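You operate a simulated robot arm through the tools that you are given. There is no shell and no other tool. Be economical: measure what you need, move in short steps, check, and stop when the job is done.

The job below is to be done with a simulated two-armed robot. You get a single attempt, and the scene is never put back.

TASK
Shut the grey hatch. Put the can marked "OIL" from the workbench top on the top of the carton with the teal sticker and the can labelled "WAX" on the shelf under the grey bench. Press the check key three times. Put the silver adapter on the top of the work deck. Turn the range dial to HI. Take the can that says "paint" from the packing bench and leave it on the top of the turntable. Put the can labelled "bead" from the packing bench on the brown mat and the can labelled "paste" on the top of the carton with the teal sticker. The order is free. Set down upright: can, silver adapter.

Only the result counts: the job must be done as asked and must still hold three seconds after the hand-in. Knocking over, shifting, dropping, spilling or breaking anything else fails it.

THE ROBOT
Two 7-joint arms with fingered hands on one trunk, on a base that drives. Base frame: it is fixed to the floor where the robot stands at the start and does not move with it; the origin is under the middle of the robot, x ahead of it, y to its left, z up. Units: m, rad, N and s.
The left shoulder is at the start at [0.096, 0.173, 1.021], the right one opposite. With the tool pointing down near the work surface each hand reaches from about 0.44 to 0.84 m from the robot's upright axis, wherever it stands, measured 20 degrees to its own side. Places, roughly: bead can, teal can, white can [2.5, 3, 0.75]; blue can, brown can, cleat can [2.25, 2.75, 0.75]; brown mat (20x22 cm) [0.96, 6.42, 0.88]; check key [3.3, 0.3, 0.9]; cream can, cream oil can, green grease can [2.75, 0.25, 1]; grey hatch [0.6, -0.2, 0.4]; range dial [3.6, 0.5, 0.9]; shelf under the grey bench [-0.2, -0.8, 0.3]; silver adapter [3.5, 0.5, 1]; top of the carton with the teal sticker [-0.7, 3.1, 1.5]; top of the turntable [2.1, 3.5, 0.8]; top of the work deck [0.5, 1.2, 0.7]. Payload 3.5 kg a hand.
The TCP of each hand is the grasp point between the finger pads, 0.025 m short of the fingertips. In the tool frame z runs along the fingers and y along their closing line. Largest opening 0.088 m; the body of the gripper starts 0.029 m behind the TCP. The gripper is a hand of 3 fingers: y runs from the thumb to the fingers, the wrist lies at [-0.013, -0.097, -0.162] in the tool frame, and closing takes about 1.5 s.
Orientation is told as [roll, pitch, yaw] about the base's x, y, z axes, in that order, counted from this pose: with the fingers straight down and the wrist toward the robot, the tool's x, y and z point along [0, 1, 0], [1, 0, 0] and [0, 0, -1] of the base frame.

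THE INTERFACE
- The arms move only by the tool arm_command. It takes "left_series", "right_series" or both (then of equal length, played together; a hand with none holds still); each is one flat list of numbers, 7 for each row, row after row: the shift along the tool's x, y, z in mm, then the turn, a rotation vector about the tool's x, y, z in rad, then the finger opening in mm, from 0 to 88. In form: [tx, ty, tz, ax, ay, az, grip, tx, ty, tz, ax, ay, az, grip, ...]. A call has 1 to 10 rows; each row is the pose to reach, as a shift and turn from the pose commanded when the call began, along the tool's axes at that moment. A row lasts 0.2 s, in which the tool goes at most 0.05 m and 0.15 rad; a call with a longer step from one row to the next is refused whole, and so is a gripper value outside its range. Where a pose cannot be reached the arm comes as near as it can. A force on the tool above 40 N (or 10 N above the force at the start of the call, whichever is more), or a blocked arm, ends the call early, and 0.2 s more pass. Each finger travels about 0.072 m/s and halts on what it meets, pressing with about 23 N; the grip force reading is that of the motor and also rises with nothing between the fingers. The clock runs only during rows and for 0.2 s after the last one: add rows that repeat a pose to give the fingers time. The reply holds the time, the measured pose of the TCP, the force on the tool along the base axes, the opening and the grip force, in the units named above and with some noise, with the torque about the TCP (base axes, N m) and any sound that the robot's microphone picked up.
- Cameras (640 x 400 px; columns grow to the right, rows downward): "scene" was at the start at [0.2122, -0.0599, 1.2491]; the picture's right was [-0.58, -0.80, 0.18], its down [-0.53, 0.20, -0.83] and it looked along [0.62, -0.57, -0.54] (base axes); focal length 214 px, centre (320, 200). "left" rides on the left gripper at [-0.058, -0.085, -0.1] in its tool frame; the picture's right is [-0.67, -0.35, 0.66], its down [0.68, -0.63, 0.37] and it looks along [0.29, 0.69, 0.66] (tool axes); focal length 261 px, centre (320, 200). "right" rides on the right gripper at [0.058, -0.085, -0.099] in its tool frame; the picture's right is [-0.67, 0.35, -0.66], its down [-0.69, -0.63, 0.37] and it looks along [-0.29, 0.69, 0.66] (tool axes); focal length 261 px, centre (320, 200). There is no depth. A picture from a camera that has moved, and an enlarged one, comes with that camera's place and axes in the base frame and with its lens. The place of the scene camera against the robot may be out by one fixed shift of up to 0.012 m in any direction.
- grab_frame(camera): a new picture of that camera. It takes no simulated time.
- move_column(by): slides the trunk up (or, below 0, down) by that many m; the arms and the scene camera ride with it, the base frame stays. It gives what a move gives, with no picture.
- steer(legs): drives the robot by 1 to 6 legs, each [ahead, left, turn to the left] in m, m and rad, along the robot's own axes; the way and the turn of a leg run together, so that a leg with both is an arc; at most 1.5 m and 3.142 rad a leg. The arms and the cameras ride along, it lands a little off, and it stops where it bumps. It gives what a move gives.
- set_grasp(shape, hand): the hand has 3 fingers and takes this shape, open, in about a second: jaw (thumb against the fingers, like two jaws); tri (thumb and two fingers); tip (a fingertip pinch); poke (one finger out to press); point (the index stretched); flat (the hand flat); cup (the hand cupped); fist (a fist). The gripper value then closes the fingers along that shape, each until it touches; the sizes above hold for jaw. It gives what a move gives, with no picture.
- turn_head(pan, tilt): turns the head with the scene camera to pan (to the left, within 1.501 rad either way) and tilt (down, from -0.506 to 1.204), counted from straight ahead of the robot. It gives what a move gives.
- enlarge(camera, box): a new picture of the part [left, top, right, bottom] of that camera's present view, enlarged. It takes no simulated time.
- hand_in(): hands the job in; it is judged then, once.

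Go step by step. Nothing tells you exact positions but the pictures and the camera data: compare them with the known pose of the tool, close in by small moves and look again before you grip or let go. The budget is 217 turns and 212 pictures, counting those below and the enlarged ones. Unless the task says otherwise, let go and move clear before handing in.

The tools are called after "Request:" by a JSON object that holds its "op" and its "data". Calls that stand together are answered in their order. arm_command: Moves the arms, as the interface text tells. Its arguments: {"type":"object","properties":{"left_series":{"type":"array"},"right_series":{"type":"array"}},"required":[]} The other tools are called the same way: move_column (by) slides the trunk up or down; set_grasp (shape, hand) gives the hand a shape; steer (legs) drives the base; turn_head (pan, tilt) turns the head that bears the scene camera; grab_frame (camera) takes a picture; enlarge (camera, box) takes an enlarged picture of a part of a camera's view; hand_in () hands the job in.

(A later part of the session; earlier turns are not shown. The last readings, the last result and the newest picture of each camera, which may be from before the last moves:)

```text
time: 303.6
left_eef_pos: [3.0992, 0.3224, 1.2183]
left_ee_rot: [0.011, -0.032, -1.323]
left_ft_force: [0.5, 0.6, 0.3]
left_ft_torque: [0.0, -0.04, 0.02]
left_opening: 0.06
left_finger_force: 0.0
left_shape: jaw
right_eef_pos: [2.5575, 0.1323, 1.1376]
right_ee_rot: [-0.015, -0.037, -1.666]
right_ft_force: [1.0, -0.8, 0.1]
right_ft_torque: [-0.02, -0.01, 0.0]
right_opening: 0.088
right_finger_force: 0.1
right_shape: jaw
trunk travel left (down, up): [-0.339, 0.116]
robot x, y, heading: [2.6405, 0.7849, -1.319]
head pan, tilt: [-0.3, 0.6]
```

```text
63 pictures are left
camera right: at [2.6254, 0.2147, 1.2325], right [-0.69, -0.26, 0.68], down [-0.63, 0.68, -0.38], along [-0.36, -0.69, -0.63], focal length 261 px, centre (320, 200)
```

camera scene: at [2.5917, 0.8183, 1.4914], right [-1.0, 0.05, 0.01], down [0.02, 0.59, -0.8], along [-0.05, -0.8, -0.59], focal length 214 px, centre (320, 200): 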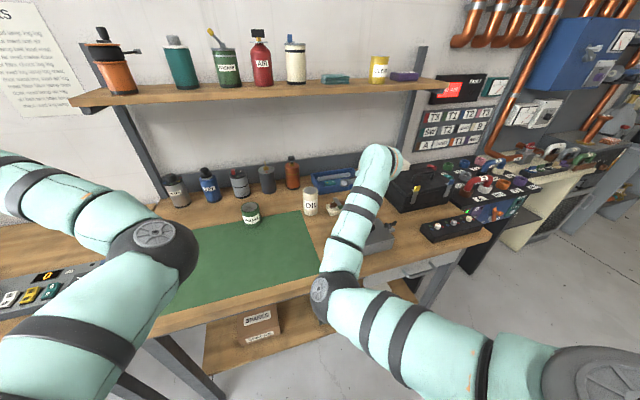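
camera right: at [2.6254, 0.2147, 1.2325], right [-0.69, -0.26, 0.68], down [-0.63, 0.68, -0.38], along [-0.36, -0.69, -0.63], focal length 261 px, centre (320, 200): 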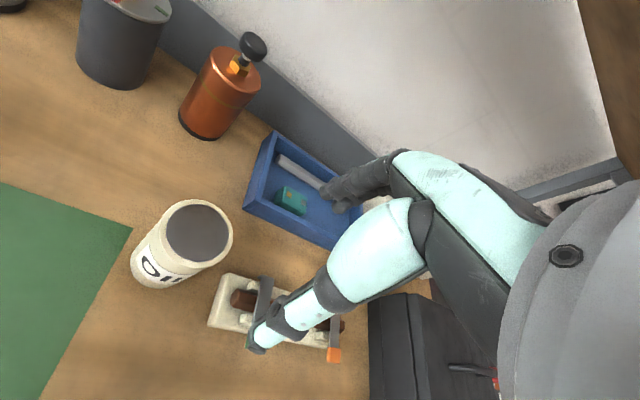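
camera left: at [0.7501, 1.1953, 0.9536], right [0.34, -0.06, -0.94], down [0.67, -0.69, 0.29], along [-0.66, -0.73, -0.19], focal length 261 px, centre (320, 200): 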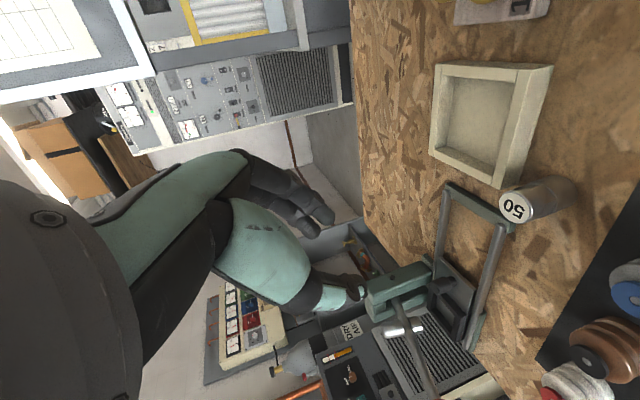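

OIL's mouth is at (2.597,0.1035). Aligning and lowering above it.

Request:
{"op": "arm_command", "data": {"right_series": [21, 12, 20, 0.02, 0, 0, 88, 42, 25, 45, 0.04, 0.01, 0, 88, 42, 25, 75, 0.04, 0.01, 0, 88, 42, 25, 92, 0.04, 0.01, 0, 88, 42, 25, 92, 0.04, 0.01, 0, 88]}}

Request:
{"op": "grab_frame", "data": {"camera": "right"}}

```text
time: 304.8
left_eef_pos: [3.0998, 0.3201, 1.2175]
left_ee_rot: [0.01, -0.032, -1.324]
left_ft_force: [-0.1, 0.7, -0.4]
left_ft_torque: [-0.03, 0.02, 0.01]
left_opening: 0.0598
left_finger_force: 0.1
left_shape: jaw
right_eef_pos: [2.5958, 0.1001, 1.0441]
right_ee_rot: [-0.006, 0.006, -1.666]
right_ft_force: [-0.4, 0.4, 0.0]
right_ft_torque: [0.0, -0.03, 0.0]
right_opening: 0.0879
right_finger_force: 0.0
right_shape: jaw
trunk travel left (down, up): [-0.339, 0.116]
robot x, y, heading: [2.6389, 0.782, -1.322]
head pan, tilt: [-0.3, 0.6]
```

```text
62 pictures are left
camera right: at [2.6622, 0.1788, 1.1427], right [-0.7, -0.29, 0.66], down [-0.62, 0.69, -0.36], along [-0.35, -0.66, -0.66], focal length 261 px, centre (320, 200)
```

right: 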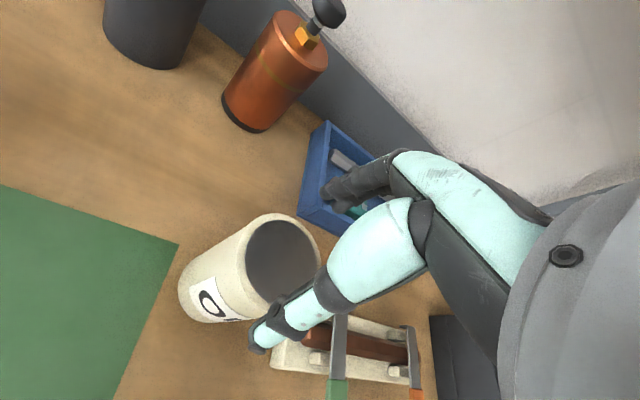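

Centred. Lowering to grip.

Request:
{"op": "arm_command", "data": {"right_series": [1, -3, 15, 0, 0, 0, 88, 1, -3, 30, 0, 0, 0, 88, 1, -3, 45, 0, 0, 0, 88, 1, -3, 58, 0, 0, 0, 88, 1, -3, 58, 0, 0, 0, 60, 1, -3, 58, 0, 0, 0, 45, 1, -3, 58, 0, 0, 0, 45, 1, -3, 58, 0, 0, 0, 45]}}

Request:
{"op": "arm_command", "data": {"right_series": [0, 0, -10, 0, 0, 0, 45, 0, 0, -40, 0, 0, 0, 45, 0, 0, -80, 0, 0, 0, 45, 0, 0, -120, 0, 0, 0, 45, 0, 0, -160, 0, 0, 0, 45, 0, 0, -200, 0, 0, 0, 45, 0, 0, -200, 0, 0, 0, 45]}}

Request:
{"op": "grab_frame", "data": {"camera": "right"}}

```text
time: 306.6
left_eef_pos: [3.0992, 0.3207, 1.2173]
left_ee_rot: [0.01, -0.031, -1.323]
left_ft_force: [0.4, -0.2, 0.4]
left_ft_torque: [-0.04, 0.03, 0.02]
left_opening: 0.0602
left_finger_force: 0.1
left_shape: jaw
right_eef_pos: [2.5984, 0.1036, 0.9879]
right_ee_rot: [-0.004, 0.006, -1.667]
right_ft_force: [0.8, -1.3, 2.3]
right_ft_torque: [-0.16, 0.03, 0.01]
right_opening: 0.0525
right_finger_force: 23.6
right_shape: jaw
trunk travel left (down, up): [-0.339, 0.116]
robot x, y, heading: [2.6346, 0.7793, -1.32]
head pan, tilt: [-0.3, 0.6]
```

```text
time: 308.2
left_eef_pos: [3.0989, 0.3198, 1.2168]
left_ee_rot: [0.011, -0.031, -1.323]
left_ft_force: [-0.4, -0.1, 0.0]
left_ft_torque: [-0.02, 0.0, -0.02]
left_opening: 0.0598
left_finger_force: 0.0
left_shape: jaw
right_eef_pos: [2.5959, 0.102, 1.187]
right_ee_rot: [-0.005, 0.005, -1.666]
right_ft_force: [-0.4, -0.4, -2.8]
right_ft_torque: [0.01, 0.0, -0.02]
right_opening: 0.0522
right_finger_force: 22.8
right_shape: jaw
trunk travel left (down, up): [-0.339, 0.116]
robot x, y, heading: [2.6387, 0.7819, -1.321]
head pan, tilt: [-0.3, 0.6]
```

```text
61 pictures are left
camera right: at [2.6623, 0.1792, 1.2864], right [-0.7, -0.29, 0.66], down [-0.62, 0.69, -0.36], along [-0.35, -0.66, -0.66], focal length 261 px, centre (320, 200)
```

right: 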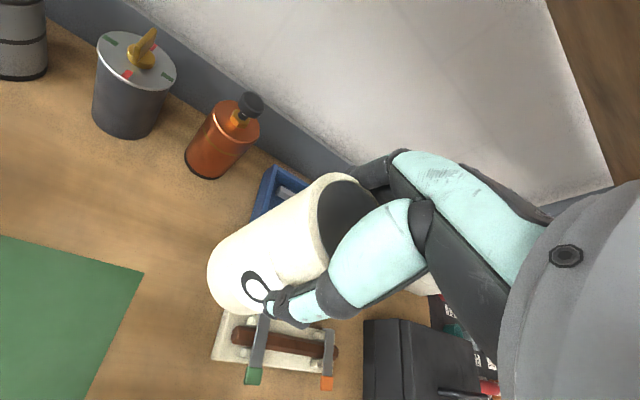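

OIL is held. Now I'll drive to the west side of the packing bench and look.

Request:
{"op": "steer", "data": {"legs": [[-0.4, 0, 0], [0, 0, -2.045], [0.81, 0, 0], [0, 0, -0.993], [1.01, 0, 0], [0, 0, -1.45]]}}

Request:
{"op": "turn_head", "data": {"pan": 0.1, "tilt": 0.4}}

Request:
{"op": "grab_frame", "data": {"camera": "scene"}}

```text
time: 330.4
left_eef_pos: [1.6844, 2.8748, 1.2164]
left_ee_rot: [0.01, -0.031, 0.55]
left_ft_force: [-0.6, -0.7, 0.2]
left_ft_torque: [0.0, 0.02, 0.0]
left_opening: 0.0597
left_finger_force: 0.1
left_shape: jaw
right_eef_pos: [2.0408, 2.4574, 1.1865]
right_ee_rot: [-0.005, 0.004, 0.206]
right_ft_force: [-0.1, 0.3, -3.1]
right_ft_torque: [0.03, 0.0, -0.02]
right_opening: 0.051
right_finger_force: 23.2
right_shape: jaw
trunk travel left (down, up): [-0.339, 0.116]
robot x, y, heading: [1.3818, 2.2991, 0.544]
head pan, tilt: [-0.3, 0.6]
```

```text
time: 331.3
left_eef_pos: [1.6828, 2.8745, 1.2174]
left_ee_rot: [0.011, -0.03, 0.549]
left_ft_force: [-0.3, 0.2, -1.2]
left_ft_torque: [0.0, 0.02, 0.04]
left_opening: 0.0596
left_finger_force: 0.1
left_shape: jaw
right_eef_pos: [2.0415, 2.4582, 1.1865]
right_ee_rot: [-0.006, 0.004, 0.205]
right_ft_force: [0.0, 0.2, -2.9]
right_ft_torque: [0.02, -0.01, -0.02]
right_opening: 0.0508
right_finger_force: 22.9
right_shape: jaw
trunk travel left (down, up): [-0.339, 0.116]
robot x, y, heading: [1.3789, 2.2994, 0.548]
head pan, tilt: [0.099, 0.4]
```

```text
60 pictures are left
camera scene: at [1.4521, 2.3553, 1.5092], right [0.6, -0.8, 0.0], down [-0.34, -0.25, -0.91], along [0.72, 0.55, -0.42], focal length 214 px, centre (320, 200)
```

scene: 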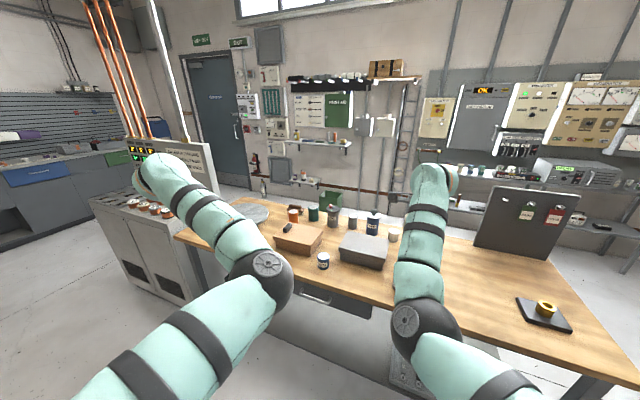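

The bench with the cans and the turntable disc (upper left end) is in view. I'll enlarge for labels.

Request:
{"op": "enlarge", "data": {"camera": "scene", "box": [230, 185, 430, 285]}}

```text
3.20 times, centred on (330, 235) of scene
camera zoom: at [1.4521, 2.3553, 1.5092], right [0.6, -0.8, 0.0], down [-0.34, -0.25, -0.91], along [0.72, 0.55, -0.42], focal length 686 px, centre (288, 88)
```

zoom: 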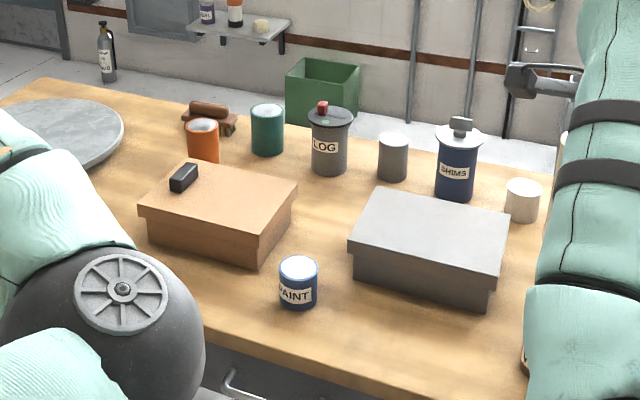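

PAINT is the blue can close to the near edge. I'll drive up so the left hand can take it.

Request:
{"op": "steer", "data": {"legs": [[0.29, 0, 0], [0, 0, -0.1]]}}

Request:
{"op": "grab_frame", "data": {"camera": "left"}}

```text
time: 333.8
left_eef_pos: [1.982, 2.9928, 1.2158]
left_ee_rot: [0.01, -0.032, 0.452]
left_ft_force: [0.1, 0.1, 0.5]
left_ft_torque: [0.04, -0.02, 0.01]
left_opening: 0.0596
left_finger_force: 0.0
left_shape: jaw
right_eef_pos: [2.2981, 2.5444, 1.1868]
right_ee_rot: [-0.008, 0.005, 0.109]
right_ft_force: [-1.1, 0.4, -2.8]
right_ft_torque: [-0.02, -0.01, -0.01]
right_opening: 0.0509
right_finger_force: 22.9
right_shape: jaw
trunk travel left (down, up): [-0.339, 0.116]
robot x, y, heading: [1.6258, 2.449, 0.449]
head pan, tilt: [0.099, 0.4]
```

```text
58 pictures are left
camera left: at [1.9285, 2.9027, 1.3137], right [0.0, -0.74, -0.67], down [-0.86, 0.35, -0.38], along [0.52, 0.57, -0.64], focal length 261 px, centre (320, 200)
```

left: 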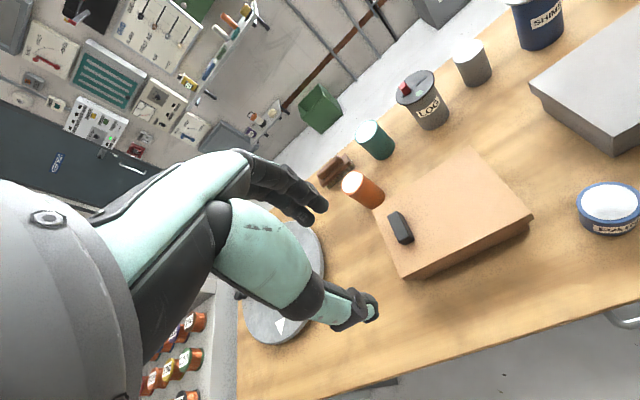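

PAINT is at about (2.11,2.816), the turntable disc centre near (2.108,3.478). I'll bring the left hand above PAINT.

Request:
{"op": "arm_command", "data": {"left_series": [-36, 6, 25, 0, 0, 0, 88, -72, 13, 55, 0, 0, 0, 88, -108, 20, 85, 0, 0, 0, 88, -144, 26, 115, 0, 0, 0, 88, -180, 32, 145, 0, 0, 0, 88, -216, 39, 175, 0, 0, 0, 88, -216, 39, 220, 0, 0, 0, 88, -216, 39, 245, 0, 0, 0, 88, -216, 39, 245, 0, 0, 0, 88]}}

Request:
{"op": "grab_frame", "data": {"camera": "left"}}

```text
time: 336.0
left_eef_pos: [2.1117, 2.8667, 0.9797]
left_ee_rot: [0.059, -0.053, 0.502]
left_ft_force: [-0.3, 0.1, 0.9]
left_ft_torque: [-0.01, 0.06, -0.01]
left_opening: 0.0876
left_finger_force: 0.1
left_shape: jaw
right_eef_pos: [2.2988, 2.5413, 1.1857]
right_ee_rot: [-0.006, 0.009, 0.107]
right_ft_force: [0.4, -0.4, -2.5]
right_ft_torque: [-0.01, -0.03, 0.02]
right_opening: 0.0506
right_finger_force: 23.0
right_shape: jaw
trunk travel left (down, up): [-0.339, 0.116]
robot x, y, heading: [1.622, 2.4457, 0.452]
head pan, tilt: [0.099, 0.4]
stopped in row 9 (left hand): the arm was blocked; the commanded pose is now the measured one
```

```text
57 pictures are left
camera left: at [2.0632, 2.7687, 1.0708], right [0.03, -0.7, -0.71], down [-0.88, 0.32, -0.36], along [0.48, 0.63, -0.6], focal length 261 px, centre (320, 200)
```

left: 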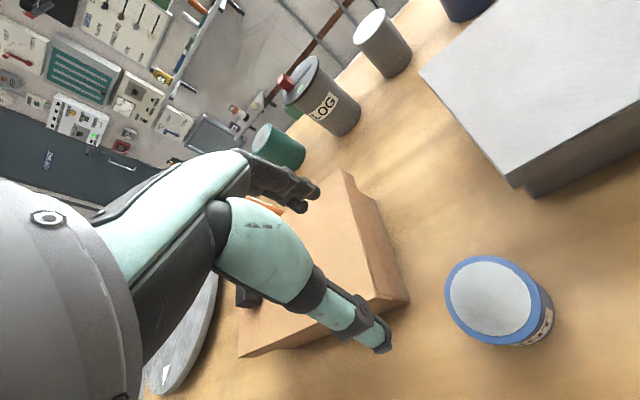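

PAINT's top is at (2.098,2.821,0.854). I'll shift with the base rather than the cramped arm, and level the hand.

Request:
{"op": "steer", "data": {"legs": [[-0.032, -0.036, 0]]}}

Request:
{"op": "arm_command", "data": {"left_series": [0, 0, 10, 0.03, -0.03, 0, 88, 0, 0, 25, 0.05, -0.06, 0, 88, 0, 0, 45, 0.05, -0.06, 0, 88, 0, 0, 60, 0.05, -0.06, 0, 88, 0, 0, 60, 0.05, -0.06, 0, 88]}}

Request:
{"op": "grab_frame", "data": {"camera": "left"}}

```text
time: 336.9
left_eef_pos: [2.0999, 2.824, 0.9754]
left_ee_rot: [0.056, -0.05, 0.502]
left_ft_force: [0.2, -0.6, 0.0]
left_ft_torque: [0.02, 0.01, -0.03]
left_opening: 0.0876
left_finger_force: 0.1
left_shape: jaw
right_eef_pos: [2.2869, 2.5033, 1.1836]
right_ee_rot: [-0.01, 0.008, 0.109]
right_ft_force: [0.1, -0.4, -3.2]
right_ft_torque: [0.04, 0.04, 0.01]
right_opening: 0.0509
right_finger_force: 23.0
right_shape: jaw
trunk travel left (down, up): [-0.339, 0.116]
robot x, y, heading: [1.6077, 2.4025, 0.45]
head pan, tilt: [0.099, 0.4]
```

```text
time: 338.1
left_eef_pos: [2.0992, 2.8236, 0.9184]
left_ee_rot: [0.0, -0.004, 0.504]
left_ft_force: [-0.5, 0.0, 0.5]
left_ft_torque: [0.02, 0.0, 0.01]
left_opening: 0.0876
left_finger_force: 0.0
left_shape: jaw
right_eef_pos: [2.2844, 2.4976, 1.1853]
right_ee_rot: [-0.004, 0.005, 0.109]
right_ft_force: [-0.7, 1.0, -2.3]
right_ft_torque: [-0.02, 0.02, -0.02]
right_opening: 0.0507
right_finger_force: 22.7
right_shape: jaw
trunk travel left (down, up): [-0.339, 0.116]
robot x, y, heading: [1.6117, 2.4032, 0.445]
head pan, tilt: [0.099, 0.4]
```

```text
56 pictures are left
camera left: at [2.0529, 2.7347, 1.0178], right [0.02, -0.75, -0.66], down [-0.88, 0.3, -0.37], along [0.47, 0.58, -0.66], focal length 261 px, centre (320, 200)
```

left: 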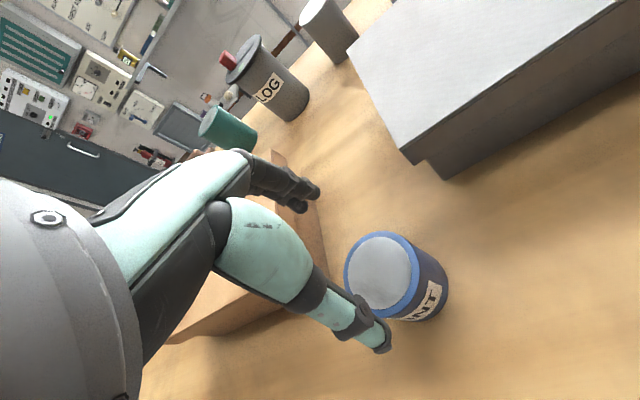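

Centred within 4 mm. Lowering and gripping PAINT.

Request:
{"op": "arm_command", "data": {"left_series": [0, -4, 20, 0, 0, 0, 85, 0, -4, 40, 0, 0, 0, 85, 0, -4, 60, 0, 0, 0, 85, 0, -4, 75, 0, 0, 0, 85, 0, -4, 83, 0, 0, 0, 85, 0, -4, 83, 0, 0, 0, 60, 0, -4, 83, 0, 0, 0, 35, 0, -4, 83, 0, 0, 0, 35, 0, -4, 83, 0, 0, 0, 35]}}

Request:
{"op": "arm_command", "data": {"left_series": [0, 0, -15, 0, 0, 0, 35, 0, 0, -55, 0, 0, 0, 35, 0, 0, -95, 0, 0, 0, 35, 0, 0, -135, 0, 0, 0, 35, 0, 0, -175, 0, 0, 0, 35, 0, 0, -175, 0, 0, 0, 35]}}

Request:
{"op": "grab_frame", "data": {"camera": "left"}}

```text
time: 340.1
left_eef_pos: [2.0958, 2.8212, 0.836]
left_ee_rot: [-0.002, -0.004, 0.504]
left_ft_force: [-0.1, 0.0, -0.4]
left_ft_torque: [-0.02, 0.01, 0.03]
left_opening: 0.0478
left_finger_force: 22.7
left_shape: jaw
right_eef_pos: [2.2861, 2.4983, 1.1863]
right_ee_rot: [-0.003, 0.007, 0.108]
right_ft_force: [-0.6, 0.2, -3.2]
right_ft_torque: [-0.03, -0.02, -0.02]
right_opening: 0.0507
right_finger_force: 22.8
right_shape: jaw
trunk travel left (down, up): [-0.339, 0.116]
robot x, y, heading: [1.609, 2.4026, 0.453]
head pan, tilt: [0.099, 0.4]
```

```text
time: 341.5
left_eef_pos: [2.0967, 2.8209, 1.0159]
left_ee_rot: [-0.001, -0.003, 0.504]
left_ft_force: [-0.3, -0.5, -2.1]
left_ft_torque: [-0.01, 0.0, -0.02]
left_opening: 0.0479
left_finger_force: 23.6
left_shape: jaw
right_eef_pos: [2.2851, 2.4976, 1.187]
right_ee_rot: [-0.005, 0.004, 0.107]
right_ft_force: [-0.7, 0.2, -4.2]
right_ft_torque: [0.01, -0.02, -0.03]
right_opening: 0.0505
right_finger_force: 23.8
right_shape: jaw
trunk travel left (down, up): [-0.339, 0.116]
robot x, y, heading: [1.6106, 2.4025, 0.453]
head pan, tilt: [0.099, 0.4]
```

```text
55 pictures are left
camera left: at [2.0496, 2.7305, 1.1151], right [0.02, -0.75, -0.66], down [-0.88, 0.3, -0.37], along [0.47, 0.58, -0.66], focal length 261 px, centre (320, 200)
```

left: 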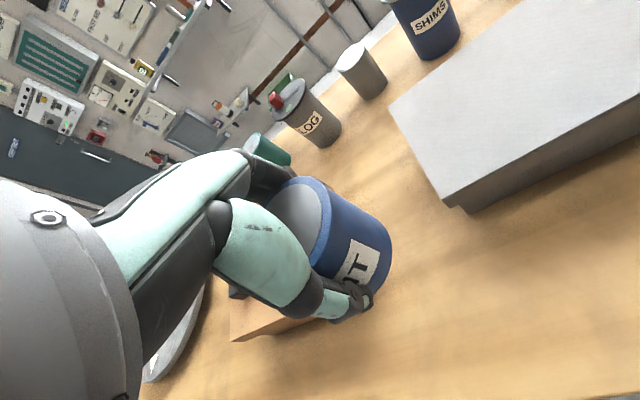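

PAINT is held. I'll slide along the bench to the turntable.

Request:
{"op": "steer", "data": {"legs": [[0, 0.586, 0], [0.14, 0, 0]]}}

Request:
{"op": "arm_command", "data": {"left_series": [0, 36, 0, 0, 0, 0, 35, 0, 72, 0, 0, 0, 0, 35, 0, 108, 0, 0, 0, 0, 35, 0, 108, 0, 0, 0, 0, 35]}}

Request:
{"op": "grab_frame", "data": {"camera": "left"}}

```text
time: 345.7
left_eef_pos: [1.9608, 3.4054, 1.0178]
left_ee_rot: [-0.003, -0.006, 0.511]
left_ft_force: [-0.4, -0.3, -1.1]
left_ft_torque: [0.03, -0.01, 0.0]
left_opening: 0.0477
left_finger_force: 22.7
left_shape: jaw
right_eef_pos: [2.1524, 3.0842, 1.1874]
right_ee_rot: [-0.005, 0.003, 0.113]
right_ft_force: [0.7, 0.3, -3.0]
right_ft_torque: [-0.03, -0.04, -0.01]
right_opening: 0.0508
right_finger_force: 23.1
right_shape: jaw
trunk travel left (down, up): [-0.339, 0.116]
robot x, y, heading: [1.4776, 2.9844, 0.453]
head pan, tilt: [0.099, 0.4]
```

```text
time: 346.7
left_eef_pos: [2.0458, 3.4544, 1.0202]
left_ee_rot: [0.0, -0.005, 0.511]
left_ft_force: [-0.3, 0.4, -0.8]
left_ft_torque: [0.0, 0.03, 0.03]
left_opening: 0.0474
left_finger_force: 23.0
left_shape: jaw
left hand out of reach, approached as far as the arm can: row 3, 4
right_eef_pos: [2.1531, 3.0843, 1.1865]
right_ee_rot: [-0.004, 0.006, 0.113]
right_ft_force: [-0.2, -0.6, -2.1]
right_ft_torque: [-0.03, 0.0, -0.03]
right_opening: 0.051
right_finger_force: 23.2
right_shape: jaw
trunk travel left (down, up): [-0.339, 0.116]
robot x, y, heading: [1.4801, 2.9881, 0.463]
head pan, tilt: [0.099, 0.4]
```

```text
54 pictures are left
camera left: at [2.0, 3.3638, 1.1184], right [0.03, -0.75, -0.66], down [-0.88, 0.29, -0.37], along [0.47, 0.59, -0.66], focal length 261 px, centre (320, 200)
```

left: 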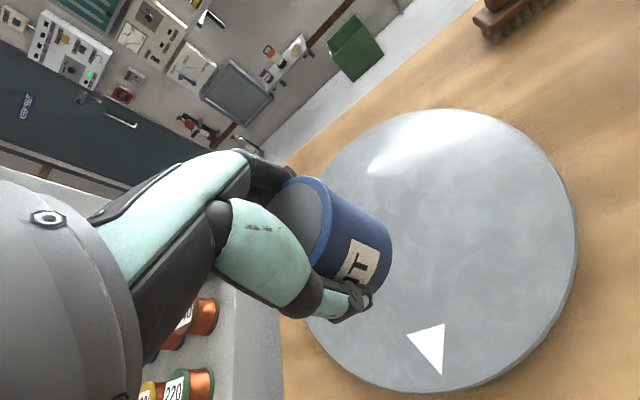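

The disc is beneath; the can is over its near half. Lowering until contact.

Request:
{"op": "arm_command", "data": {"left_series": [0, -12, 40, 0, 0, 0, 35, 0, -12, 80, 0, 0, 0, 35, 0, -12, 115, 0, 0, 0, 35, 0, -12, 135, 0, 0, 0, 35, 0, -12, 145, 0, 0, 0, 35, 0, -12, 152, 0, 0, 0, 35, 0, -12, 158, 0, 0, 0, 35, 0, -12, 164, 0, 0, 0, 35, 0, -12, 170, 0, 0, 0, 35]}}

```text
time: 348.7
left_eef_pos: [2.0052, 3.4367, 0.8711]
left_ee_rot: [-0.002, -0.015, 0.51]
left_ft_force: [5.9, 2.4, 24.8]
left_ft_torque: [0.05, -0.04, 0.02]
left_opening: 0.0478
left_finger_force: 23.0
left_shape: jaw
left hand out of reach, approached as far as the arm can: row 2, 3, 4, 5, 6, 7, 8, 9
right_eef_pos: [2.1515, 3.0809, 1.1899]
right_ee_rot: [-0.003, 0.003, 0.113]
right_ft_force: [-0.8, 0.1, -3.6]
right_ft_torque: [0.0, -0.04, -0.02]
right_opening: 0.0508
right_finger_force: 23.0
right_shape: jaw
trunk travel left (down, up): [-0.339, 0.116]
robot x, y, heading: [1.4798, 2.9862, 0.459]
head pan, tilt: [0.099, 0.4]
```

Contact, but it slid in toward the disc's rim because of reach. I'll lift 3 cm, drive 8 cm closer and set it down again.

Request:
{"op": "arm_command", "data": {"left_series": [0, -20, -40, 0, 0, 0, 35, 0, -40, -70, 0, 0, 0, 35, 0, -40, -70, 0, 0, 0, 35]}}

Request:
{"op": "steer", "data": {"legs": [[0.09, 0, 0]]}}

Request:
{"op": "grab_frame", "data": {"camera": "left"}}

```text
time: 349.5
left_eef_pos: [1.9677, 3.4171, 0.9306]
left_ee_rot: [-0.001, -0.003, 0.51]
left_ft_force: [-0.4, 0.5, -0.8]
left_ft_torque: [0.03, 0.03, 0.0]
left_opening: 0.0473
left_finger_force: 22.9
left_shape: jaw
right_eef_pos: [2.1551, 3.0847, 1.1854]
right_ee_rot: [-0.007, 0.008, 0.114]
right_ft_force: [0.5, -0.2, -2.1]
right_ft_torque: [0.02, 0.01, 0.02]
right_opening: 0.0511
right_finger_force: 23.3
right_shape: jaw
trunk travel left (down, up): [-0.339, 0.116]
robot x, y, heading: [1.4841, 2.9864, 0.455]
head pan, tilt: [0.099, 0.4]
```

```text
time: 350.6
left_eef_pos: [2.0421, 3.4542, 0.9349]
left_ee_rot: [-0.001, -0.008, 0.51]
left_ft_force: [-0.6, -0.7, -0.9]
left_ft_torque: [-0.01, 0.01, 0.04]
left_opening: 0.0472
left_finger_force: 22.8
left_shape: jaw
right_eef_pos: [2.2284, 3.1216, 1.1878]
right_ee_rot: [-0.004, 0.005, 0.115]
right_ft_force: [-0.7, 0.3, -2.6]
right_ft_torque: [0.07, -0.04, 0.01]
right_opening: 0.0508
right_finger_force: 23.3
right_shape: jaw
trunk travel left (down, up): [-0.339, 0.116]
robot x, y, heading: [1.557, 3.0239, 0.454]
head pan, tilt: [0.099, 0.4]
```

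```text
53 pictures are left
camera left: at [1.9963, 3.3636, 1.0337], right [0.03, -0.75, -0.66], down [-0.88, 0.29, -0.37], along [0.47, 0.59, -0.66], focal length 261 px, centre (320, 200)
```

left: 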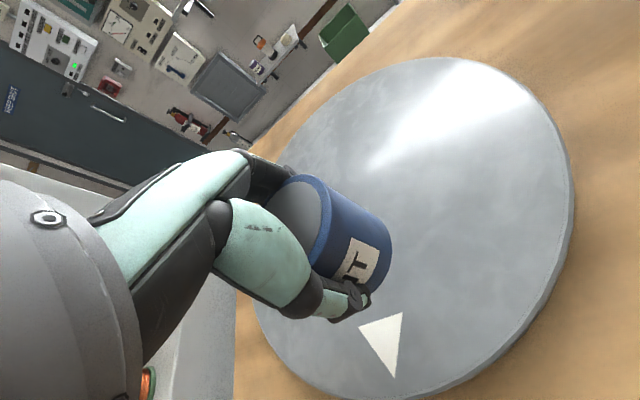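

Now within easy reach. Lowering straight down to contact.

Request:
{"op": "arm_command", "data": {"left_series": [0, 15, 20, 0, 0, 0, 35, 0, 15, 40, 0, 0, 0, 35, 0, 15, 52, 0, 0, 0, 35, 0, 15, 58, 0, 0, 0, 35, 0, 15, 63, 0, 0, 0, 35, 0, 15, 66, 0, 0, 0, 35, 0, 15, 66, 0, 0, 0, 35]}}

```text
time: 352.2
left_eef_pos: [2.0583, 3.4619, 0.8709]
left_ee_rot: [-0.001, -0.012, 0.511]
left_ft_force: [5.6, 3.0, 27.1]
left_ft_torque: [0.07, -0.04, 0.04]
left_opening: 0.0477
left_finger_force: 22.8
left_shape: jaw
right_eef_pos: [2.2288, 3.1199, 1.1882]
right_ee_rot: [-0.003, 0.002, 0.115]
right_ft_force: [-0.4, -0.5, -2.2]
right_ft_torque: [-0.01, -0.01, 0.0]
right_opening: 0.051
right_finger_force: 23.2
right_shape: jaw
trunk travel left (down, up): [-0.339, 0.116]
robot x, y, heading: [1.5518, 3.0192, 0.46]
head pan, tilt: [0.099, 0.4]
```

Set down at (2.058,3.462) with contact. I'll relieve the load, open, and lift away.

Request:
{"op": "arm_command", "data": {"left_series": [0, 0, -2, 0, 0, 0, 35, 0, 0, -2, 0, 0, 0, 60, 0, 0, -2, 0, 0, 0, 88, 0, 0, -2, 0, 0, 0, 88, 0, 0, -2, 0, 0, 0, 88, 0, 0, -2, 0, 0, 0, 88, 0, 0, -2, 0, 0, 0, 88, 0, 0, -2, 0, 0, 0, 88]}}

Request:
{"op": "arm_command", "data": {"left_series": [0, 0, -20, 0, 0, 0, 88, 0, 0, -50, 0, 0, 0, 88, 0, 0, -95, 0, 0, 0, 88, 0, 0, -140, 0, 0, 0, 88, 0, 0, -185, 0, 0, 0, 88, 0, 0, -230, 0, 0, 0, 88, 0, 0, -275, 0, 0, 0, 88, 0, 0, -275, 0, 0, 0, 88]}}

Request:
{"op": "grab_frame", "data": {"camera": "left"}}

```text
time: 354.0
left_eef_pos: [2.0571, 3.4629, 0.869]
left_ee_rot: [-0.001, -0.002, 0.512]
left_ft_force: [-0.1, -0.3, -1.4]
left_ft_torque: [0.0, 0.02, 0.02]
left_opening: 0.0878
left_finger_force: 0.0
left_shape: jaw
right_eef_pos: [2.2318, 3.1228, 1.186]
right_ee_rot: [-0.004, 0.006, 0.117]
right_ft_force: [-0.5, 0.0, -3.1]
right_ft_torque: [0.02, -0.02, -0.03]
right_opening: 0.0506
right_finger_force: 23.0
right_shape: jaw
trunk travel left (down, up): [-0.339, 0.116]
robot x, y, heading: [1.5562, 3.0243, 0.455]
head pan, tilt: [0.099, 0.4]
```

```text
time: 355.8
left_eef_pos: [2.0572, 3.462, 1.1435]
left_ee_rot: [0.0, -0.003, 0.51]
left_ft_force: [-0.4, 0.1, -1.7]
left_ft_torque: [-0.01, 0.03, 0.03]
left_opening: 0.0879
left_finger_force: 0.0
left_shape: jaw
right_eef_pos: [2.2313, 3.1233, 1.1861]
right_ee_rot: [-0.006, 0.005, 0.114]
right_ft_force: [-0.5, 0.0, -3.0]
right_ft_torque: [0.02, -0.04, -0.05]
right_opening: 0.0508
right_finger_force: 22.7
right_shape: jaw
trunk travel left (down, up): [-0.339, 0.116]
robot x, y, heading: [1.557, 3.0207, 0.459]
head pan, tilt: [0.099, 0.4]
```

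```text
52 pictures are left
camera left: at [2.0113, 3.3715, 1.2432], right [0.03, -0.75, -0.66], down [-0.88, 0.29, -0.37], along [0.47, 0.59, -0.66], focal length 261 px, centre (320, 200)
```

left: 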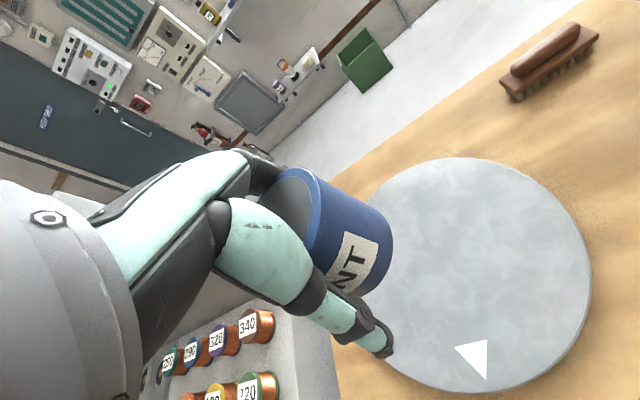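

The can came up with the open hand, apparently hanging on the far fingers. I'll lower it back to the disc and separate the fingers before lifting.

Request:
{"op": "arm_command", "data": {"left_series": [0, 0, 40, 0, 0, 0, 88, 0, 0, 85, 0, 0, 0, 88, 0, 0, 130, 0, 0, 0, 88, 0, 0, 175, 0, 0, 0, 88, 0, 0, 215, 0, 0, 0, 88, 0, 0, 245, 0, 0, 0, 88, 0, 0, 262, 0, 0, 0, 88, 0, 0, 271, 0, 0, 0, 88, 0, 0, 275, 0, 0, 0, 88, 0, 0, 275, 0, 0, 0, 88]}}

Request:
{"op": "grab_frame", "data": {"camera": "left"}}

```text
time: 358.0
left_eef_pos: [2.0568, 3.4632, 0.8691]
left_ee_rot: [-0.002, -0.005, 0.511]
left_ft_force: [0.3, -1.1, -0.7]
left_ft_torque: [0.02, -0.01, 0.03]
left_opening: 0.088
left_finger_force: 0.2
left_shape: jaw
right_eef_pos: [2.2315, 3.124, 1.1856]
right_ee_rot: [-0.006, 0.005, 0.115]
right_ft_force: [0.3, -0.1, -2.8]
right_ft_torque: [0.0, 0.0, -0.02]
right_opening: 0.0512
right_finger_force: 23.0
right_shape: jaw
trunk travel left (down, up): [-0.339, 0.116]
robot x, y, heading: [1.5581, 3.0234, 0.457]
head pan, tilt: [0.099, 0.4]
```

```text
51 pictures are left
camera left: at [2.0111, 3.3729, 0.9688], right [0.03, -0.75, -0.66], down [-0.88, 0.29, -0.37], along [0.47, 0.59, -0.66], focal length 261 px, centre (320, 200)
```

left: 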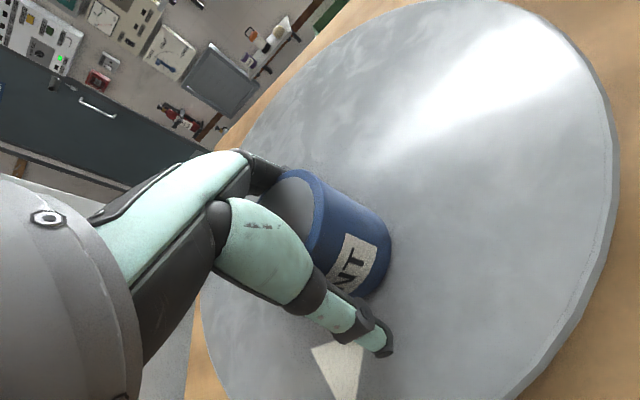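

Back on the disc; only the far fingers touch the can. I'll shift the hand forward 16 mm so nothing touches, then lift a little and look.

Request:
{"op": "arm_command", "data": {"left_series": [0, 6, 0, 0, 0, 0, 88, 0, 12, 0, 0, 0, 0, 88, 0, 18, 0, 0, 0, 0, 88, 0, 18, 0, 0, 0, 0, 88, 0, 18, -15, 0, 0, 0, 88, 0, 18, -40, 0, 0, 0, 88, 0, 18, -40, 0, 0, 0, 88]}}

Request:
{"op": "grab_frame", "data": {"camera": "left"}}

```text
time: 359.6
left_eef_pos: [2.0718, 3.4723, 0.9073]
left_ee_rot: [-0.001, -0.003, 0.509]
left_ft_force: [0.9, -0.4, -1.5]
left_ft_torque: [0.0, -0.02, -0.01]
left_opening: 0.0878
left_finger_force: 0.1
left_shape: jaw
right_eef_pos: [2.2316, 3.1226, 1.1866]
right_ee_rot: [-0.004, 0.006, 0.114]
right_ft_force: [0.5, -0.2, -3.2]
right_ft_torque: [0.01, -0.02, 0.02]
right_opening: 0.0511
right_finger_force: 23.4
right_shape: jaw
trunk travel left (down, up): [-0.339, 0.116]
robot x, y, heading: [1.5553, 3.024, 0.457]
head pan, tilt: [0.099, 0.4]
```

```text
50 pictures are left
camera left: at [2.0272, 3.3815, 1.0073], right [0.03, -0.75, -0.66], down [-0.88, 0.29, -0.37], along [0.47, 0.59, -0.66], focal length 261 px, centre (320, 200)
```

left: 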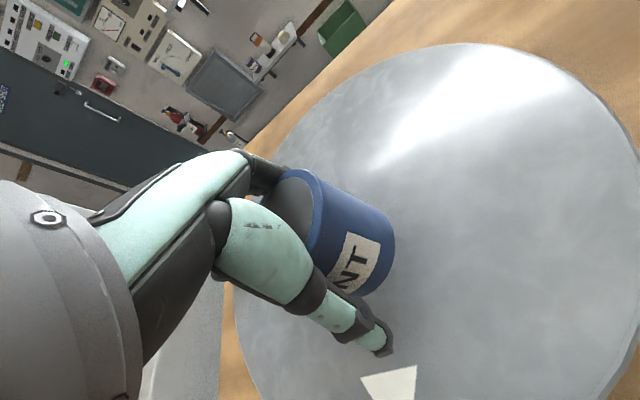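

Still clinging to the fingers. I'll set it down again and change the hand to the flat shape to free it.

Request:
{"op": "arm_command", "data": {"left_series": [0, -10, 15, 0, 0, 0, 88, 0, -10, 28, 0, 0, 0, 88, 0, -10, 36, 0, 0, 0, 88, 0, -10, 40, 0, 0, 0, 88, 0, -10, 41, 0, 0, 0, 88, 0, -10, 41, 0, 0, 0, 88]}}

Request:
{"op": "set_grasp", "data": {"hand": "left", "shape": "flat"}}

Request:
{"op": "grab_frame", "data": {"camera": "left"}}

```text
time: 361.0
left_eef_pos: [2.063, 3.4664, 0.8691]
left_ee_rot: [-0.002, -0.005, 0.511]
left_ft_force: [-0.4, 0.1, 2.5]
left_ft_torque: [0.05, -0.07, -0.02]
left_opening: 0.0878
left_finger_force: 0.1
left_shape: jaw
right_eef_pos: [2.2304, 3.1228, 1.1871]
right_ee_rot: [-0.005, 0.006, 0.113]
right_ft_force: [0.4, -0.2, -2.5]
right_ft_torque: [-0.03, 0.01, 0.02]
right_opening: 0.0511
right_finger_force: 23.2
right_shape: jaw
trunk travel left (down, up): [-0.339, 0.116]
robot x, y, heading: [1.5565, 3.0229, 0.454]
head pan, tilt: [0.099, 0.4]
```

```text
time: 361.9
left_eef_pos: [2.0645, 3.466, 0.87]
left_ee_rot: [0.0, -0.006, 0.51]
left_ft_force: [0.7, 0.5, 2.9]
left_ft_torque: [0.05, -0.11, -0.03]
left_opening: 0.0
left_finger_force: 0.2
left_shape: flat
right_eef_pos: [2.23, 3.1224, 1.1861]
right_ee_rot: [-0.004, 0.005, 0.117]
right_ft_force: [0.3, -0.6, -2.2]
right_ft_torque: [0.01, 0.04, -0.02]
right_opening: 0.0508
right_finger_force: 23.1
right_shape: jaw
trunk travel left (down, up): [-0.339, 0.116]
robot x, y, heading: [1.5579, 3.0203, 0.458]
head pan, tilt: [0.099, 0.4]
```

```text
49 pictures are left
camera left: at [2.0178, 3.3757, 0.9684], right [0.03, -0.75, -0.66], down [-0.88, 0.29, -0.37], along [0.47, 0.59, -0.66], focal length 261 px, centre (320, 200)
```

left: 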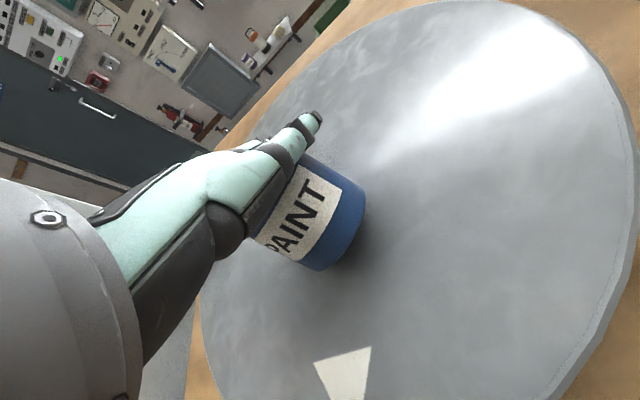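

The can is standing on the disc under the flat hand. Lifting gently.

Request:
{"op": "arm_command", "data": {"left_series": [0, 0, -10, 0, 0, 0, 0, 0, 0, -30, 0, 0, 0, 0, 0, 0, -60, 0, 0, 0, 0, 0, 0, -100, 0, 0, 0, 0, 0, 0, -100, 0, 0, 0, 0]}}

Request:
{"op": "grab_frame", "data": {"camera": "left"}}

```text
time: 363.1
left_eef_pos: [2.0628, 3.466, 0.9692]
left_ee_rot: [-0.002, -0.005, 0.509]
left_ft_force: [-0.1, 0.3, 0.1]
left_ft_torque: [-0.02, 0.0, 0.03]
left_opening: 0.0
left_finger_force: 0.0
left_shape: flat
right_eef_pos: [2.2305, 3.1234, 1.1855]
right_ee_rot: [-0.005, 0.005, 0.115]
right_ft_force: [-0.7, -0.9, -3.3]
right_ft_torque: [0.02, 0.01, 0.0]
right_opening: 0.0506
right_finger_force: 22.7
right_shape: jaw
trunk travel left (down, up): [-0.339, 0.116]
robot x, y, heading: [1.5562, 3.0248, 0.458]
head pan, tilt: [0.099, 0.4]
```

```text
48 pictures are left
camera left: at [2.0175, 3.3753, 1.0678], right [0.03, -0.75, -0.66], down [-0.88, 0.29, -0.37], along [0.47, 0.59, -0.66], focal length 261 px, centre (320, 200)
```

left: 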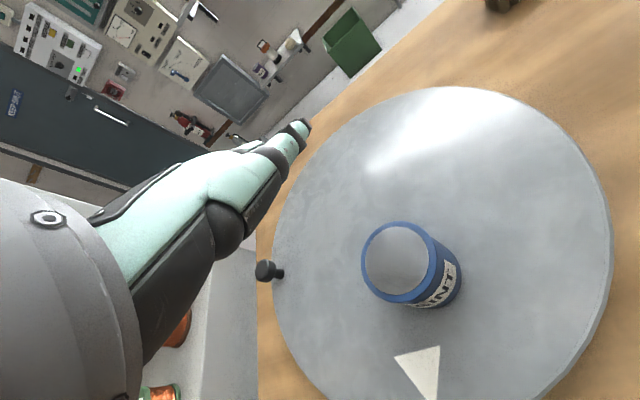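

PAINT stands upright on the turntable. Now I'll restore the left hand, raise it, and look at the other cans from this angle for the BEAD and PASTE labels.

Request:
{"op": "set_grasp", "data": {"hand": "left", "shape": "jaw"}}

Request:
{"op": "arm_command", "data": {"left_series": [0, -20, -40, 0, 0, 0, 88, 0, -40, -80, 0, 0, 0, 88, 0, -60, -120, 0, 0, 0, 88, 0, -80, -160, 0, 0, 0, 88, 0, -100, -200, 0, 0, 0, 88, 0, -100, -200, 0, 0, 0, 88]}}

Request:
{"op": "turn_head", "data": {"pan": -0.35, "tilt": 0.5}}

Request:
{"op": "enlarge", "data": {"camera": "scene", "box": [160, 110, 460, 300]}}

```text
time: 364.0
left_eef_pos: [2.0632, 3.466, 0.9678]
left_ee_rot: [-0.001, -0.004, 0.511]
left_ft_force: [-0.1, -0.3, 0.7]
left_ft_torque: [0.01, -0.04, 0.03]
left_opening: 0.088
left_finger_force: 0.1
left_shape: jaw
right_eef_pos: [2.2304, 3.1224, 1.1865]
right_ee_rot: [-0.004, 0.005, 0.116]
right_ft_force: [-0.7, -0.5, -2.6]
right_ft_torque: [0.02, -0.02, 0.04]
right_opening: 0.0509
right_finger_force: 23.2
right_shape: jaw
trunk travel left (down, up): [-0.339, 0.116]
robot x, y, heading: [1.5575, 3.0211, 0.455]
head pan, tilt: [0.099, 0.4]
```

```text
time: 365.6
left_eef_pos: [1.9631, 3.4564, 1.1759]
left_ee_rot: [0.041, -0.032, 0.585]
left_ft_force: [-0.2, -0.3, 0.8]
left_ft_torque: [0.01, -0.03, -0.01]
left_opening: 0.0878
left_finger_force: 0.1
left_shape: jaw
right_eef_pos: [2.2319, 3.1228, 1.1864]
right_ee_rot: [-0.006, 0.007, 0.113]
right_ft_force: [-0.3, 0.5, -2.9]
right_ft_torque: [-0.03, 0.02, -0.01]
right_opening: 0.0509
right_finger_force: 23.1
right_shape: jaw
trunk travel left (down, up): [-0.339, 0.116]
robot x, y, heading: [1.557, 3.0221, 0.456]
head pan, tilt: [0.099, 0.4]
stopped in row 6 (left hand): the arm was blocked; the commanded pose is now the measured one
```

```text
time: 366.5
left_eef_pos: [1.9621, 3.4558, 1.1753]
left_ee_rot: [0.041, -0.03, 0.583]
left_ft_force: [0.8, 0.3, -0.2]
left_ft_torque: [0.02, -0.02, 0.02]
left_opening: 0.0878
left_finger_force: 0.2
left_shape: jaw
right_eef_pos: [2.2312, 3.1216, 1.1858]
right_ee_rot: [-0.005, 0.005, 0.115]
right_ft_force: [-0.1, -0.4, -2.7]
right_ft_torque: [-0.01, 0.01, -0.02]
right_opening: 0.0509
right_finger_force: 23.3
right_shape: jaw
trunk travel left (down, up): [-0.339, 0.116]
robot x, y, heading: [1.553, 3.0251, 0.455]
head pan, tilt: [-0.351, 0.499]
```

```text
2.11 times, centred on (310, 205) of scene
camera zoom: at [1.6473, 3.0333, 1.5004], right [0.11, -0.99, 0.01], down [-0.51, -0.07, -0.86], along [0.86, 0.09, -0.51], focal length 452 px, centre (341, 190)
```

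zoom: 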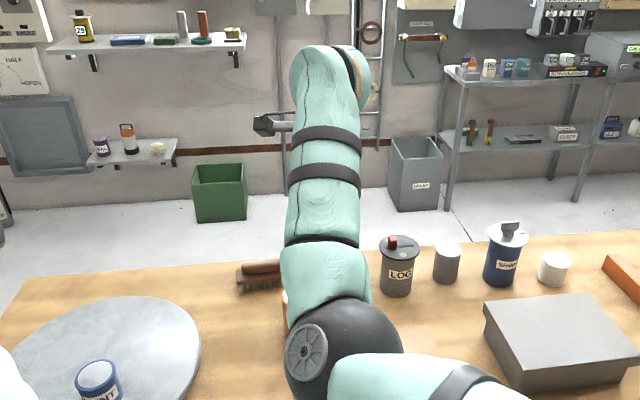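

The remaining labels face away, so I'll drive around to the bench's east side, where there's a wide aisle.

Request:
{"op": "steer", "data": {"legs": [[0, 0, -1.955], [1.5, 0, 0], [0, 0, 1.0625], [1.203, 0, 0], [0, 0, 1.007], [0.89, 0, 0]]}}

Request:
{"op": "steer", "data": {"legs": [[0, 0, 1.082], [1.1, 0, 0], [0, 0, 1.7]]}}

Request:
{"op": "turn_head", "data": {"pan": 0.0, "tilt": 0.4}}

Request:
{"op": "grab_frame", "data": {"camera": "scene"}}

```text
time: 393.5
left_eef_pos: [3.883, 2.3109, 1.1767]
left_ee_rot: [0.04, -0.031, 0.84]
left_ft_force: [0.1, -0.6, -0.3]
left_ft_torque: [0.0, 0.0, 0.0]
left_opening: 0.0879
left_finger_force: 0.0
left_shape: jaw
right_eef_pos: [4.2264, 2.0575, 1.1867]
right_ee_rot: [-0.006, 0.005, 0.372]
right_ft_force: [0.7, 0.4, -2.9]
right_ft_torque: [0.01, 0.01, 0.0]
right_opening: 0.0497
right_finger_force: 22.8
right_shape: jaw
trunk travel left (down, up): [-0.339, 0.116]
robot x, y, heading: [3.5996, 1.7907, 0.714]
head pan, tilt: [-0.351, 0.499]
```

```text
time: 405.9
left_eef_pos: [2.9174, 2.4792, 1.177]
left_ee_rot: [0.043, -0.031, -2.678]
left_ft_force: [0.6, -0.6, 0.4]
left_ft_torque: [0.0, -0.02, -0.01]
left_opening: 0.0877
left_finger_force: 0.0
left_shape: jaw
right_eef_pos: [2.6906, 2.8416, 1.1867]
right_ee_rot: [-0.004, 0.003, 3.132]
right_ft_force: [-0.3, 0.1, -1.9]
right_ft_torque: [-0.03, 0.03, 0.02]
right_opening: 0.0494
right_finger_force: 23.2
right_shape: jaw
trunk travel left (down, up): [-0.339, 0.116]
robot x, y, heading: [3.3719, 2.8596, -2.809]
head pan, tilt: [-0.351, 0.499]
```

```text
time: 406.7
left_eef_pos: [2.9174, 2.4772, 1.1765]
left_ee_rot: [0.042, -0.032, -2.677]
left_ft_force: [0.2, 0.4, -0.5]
left_ft_torque: [-0.02, 0.0, -0.03]
left_opening: 0.0878
left_finger_force: 0.0
left_shape: jaw
right_eef_pos: [2.6914, 2.8416, 1.1852]
right_ee_rot: [-0.004, 0.005, 3.133]
right_ft_force: [-0.3, -0.2, -1.7]
right_ft_torque: [0.01, 0.0, 0.0]
right_opening: 0.0497
right_finger_force: 23.3
right_shape: jaw
trunk travel left (down, up): [-0.339, 0.116]
robot x, y, heading: [3.372, 2.8574, -2.805]
head pan, tilt: [0.0, 0.4]
```

```text
46 pictures are left
camera scene: at [3.2645, 2.821, 1.5092], right [-0.33, 0.94, 0.0], down [0.4, 0.14, -0.91], along [-0.86, -0.3, -0.42], focal length 214 px, centre (320, 200)
```

scene: 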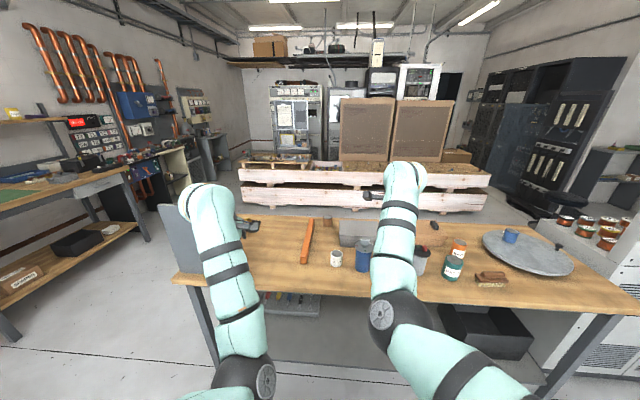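

Labels face this side. Enlarging.

Request:
{"op": "enlarge", "data": {"camera": "scene", "box": [310, 205, 530, 305]}}

Request:
{"op": "enlarge", "data": {"camera": "scene", "box": [320, 60, 620, 210]}}

```text
2.91 times, centred on (420, 255) of scene
camera zoom: at [3.2645, 2.821, 1.5092], right [-0.33, 0.94, 0.0], down [0.4, 0.14, -0.91], along [-0.86, -0.3, -0.42], focal length 624 px, centre (29, 40)
```

zoom: 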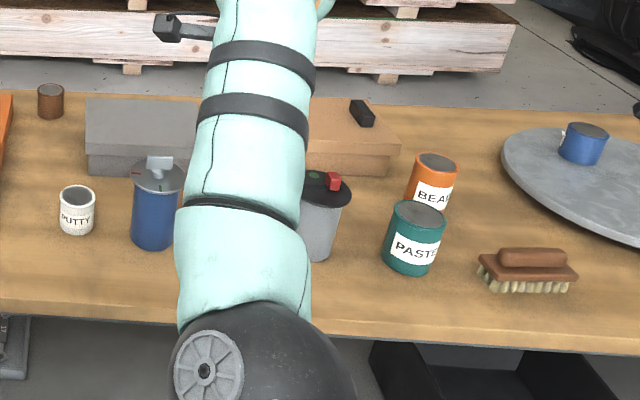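

```text
2.13 times, centred on (470, 135) of scene
camera zoom: at [3.2645, 2.821, 1.5092], right [-0.33, 0.94, 0.0], down [0.4, 0.14, -0.91], along [-0.86, -0.3, -0.42], focal length 458 px, centre (0, 339)
```

zoom: 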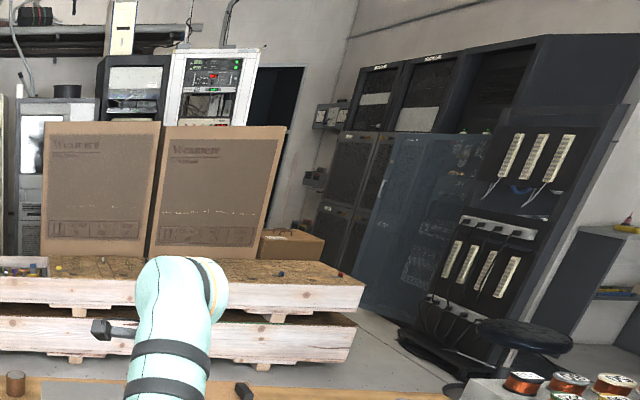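

PASTE is the teal can (≈(2.405,3.126)) and BEAD the orange one behind it (≈(2.262,3.171)); the tall right-hand carton matches the carton's place. I'll position for the left hand to take PASTE.

Request:
{"op": "steer", "data": {"legs": [[0.205, 0, 0], [0, -0.693, 0]]}}

Request:
{"op": "grab_frame", "data": {"camera": "left"}}

```text
time: 411.7
left_eef_pos: [2.4963, 3.0659, 1.1747]
left_ee_rot: [0.043, -0.032, -2.7]
left_ft_force: [-0.2, -0.1, -0.4]
left_ft_torque: [0.0, 0.02, 0.01]
left_opening: 0.0879
left_finger_force: 0.0
left_shape: jaw
right_eef_pos: [2.2771, 3.4351, 1.1868]
right_ee_rot: [-0.007, 0.004, 3.112]
right_ft_force: [-0.4, 0.1, -2.6]
right_ft_torque: [0.03, 0.01, 0.02]
right_opening: 0.0497
right_finger_force: 22.8
right_shape: jaw
trunk travel left (down, up): [-0.339, 0.116]
robot x, y, heading: [2.9577, 3.4365, -2.824]
head pan, tilt: [0.0, 0.4]
```

```text
43 pictures are left
camera left: at [2.5495, 3.161, 1.2704], right [0.02, 0.72, -0.69], down [0.86, -0.37, -0.36], along [-0.51, -0.59, -0.63], focal length 261 px, centre (320, 200)
```

left: 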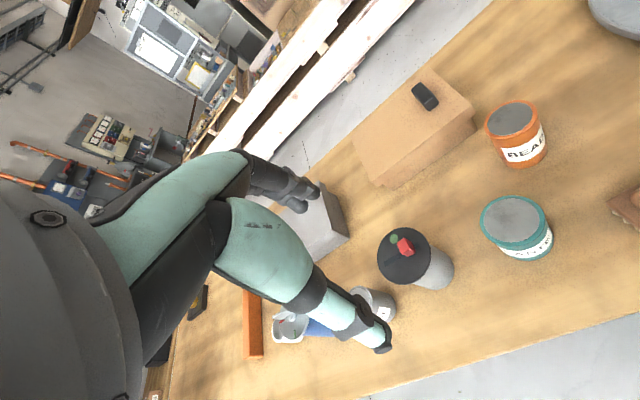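

PASTE's top is at (2.41,3.133). Moving the left hand above it and lowering.

Request:
{"op": "arm_command", "data": {"left_series": [-32, 16, 10, 0.01, -0.015, 0, 88, -65, 33, 25, 0.02, -0.03, 0, 88, -97, 49, 50, 0.03, -0.04, 0, 88, -97, 49, 95, 0.03, -0.04, 0, 88, -97, 49, 140, 0.03, -0.04, 0, 88, -97, 49, 185, 0.03, -0.04, 0, 88, -97, 49, 205, 0.03, -0.04, 0, 88, -97, 49, 205, 0.03, -0.04, 0, 88]}}

Request:
{"op": "grab_frame", "data": {"camera": "left"}}

```text
time: 413.7
left_eef_pos: [2.4054, 3.093, 0.9756]
left_ee_rot: [0.026, -0.024, -2.664]
left_ft_force: [-0.7, 0.4, 0.0]
left_ft_torque: [0.01, -0.02, 0.02]
left_opening: 0.088
left_finger_force: 0.1
left_shape: jaw
right_eef_pos: [2.2783, 3.4341, 1.1849]
right_ee_rot: [-0.006, 0.006, 3.111]
right_ft_force: [-0.3, -1.3, -3.2]
right_ft_torque: [0.03, 0.01, 0.0]
right_opening: 0.0496
right_finger_force: 22.8
right_shape: jaw
trunk travel left (down, up): [-0.339, 0.116]
robot x, y, heading: [2.9571, 3.4356, -2.824]
head pan, tilt: [0.0, 0.4]
stopped in row 8 (left hand): the arm was blocked; the commanded pose is now the measured one
```

```text
42 pictures are left
camera left: at [2.4558, 3.1885, 1.0713], right [0.0, 0.73, -0.68], down [0.87, -0.33, -0.36], along [-0.49, -0.59, -0.64], focal length 261 px, centre (320, 200)
```

left: 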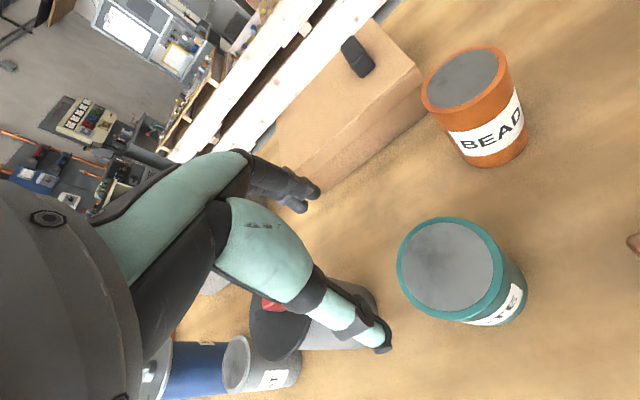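

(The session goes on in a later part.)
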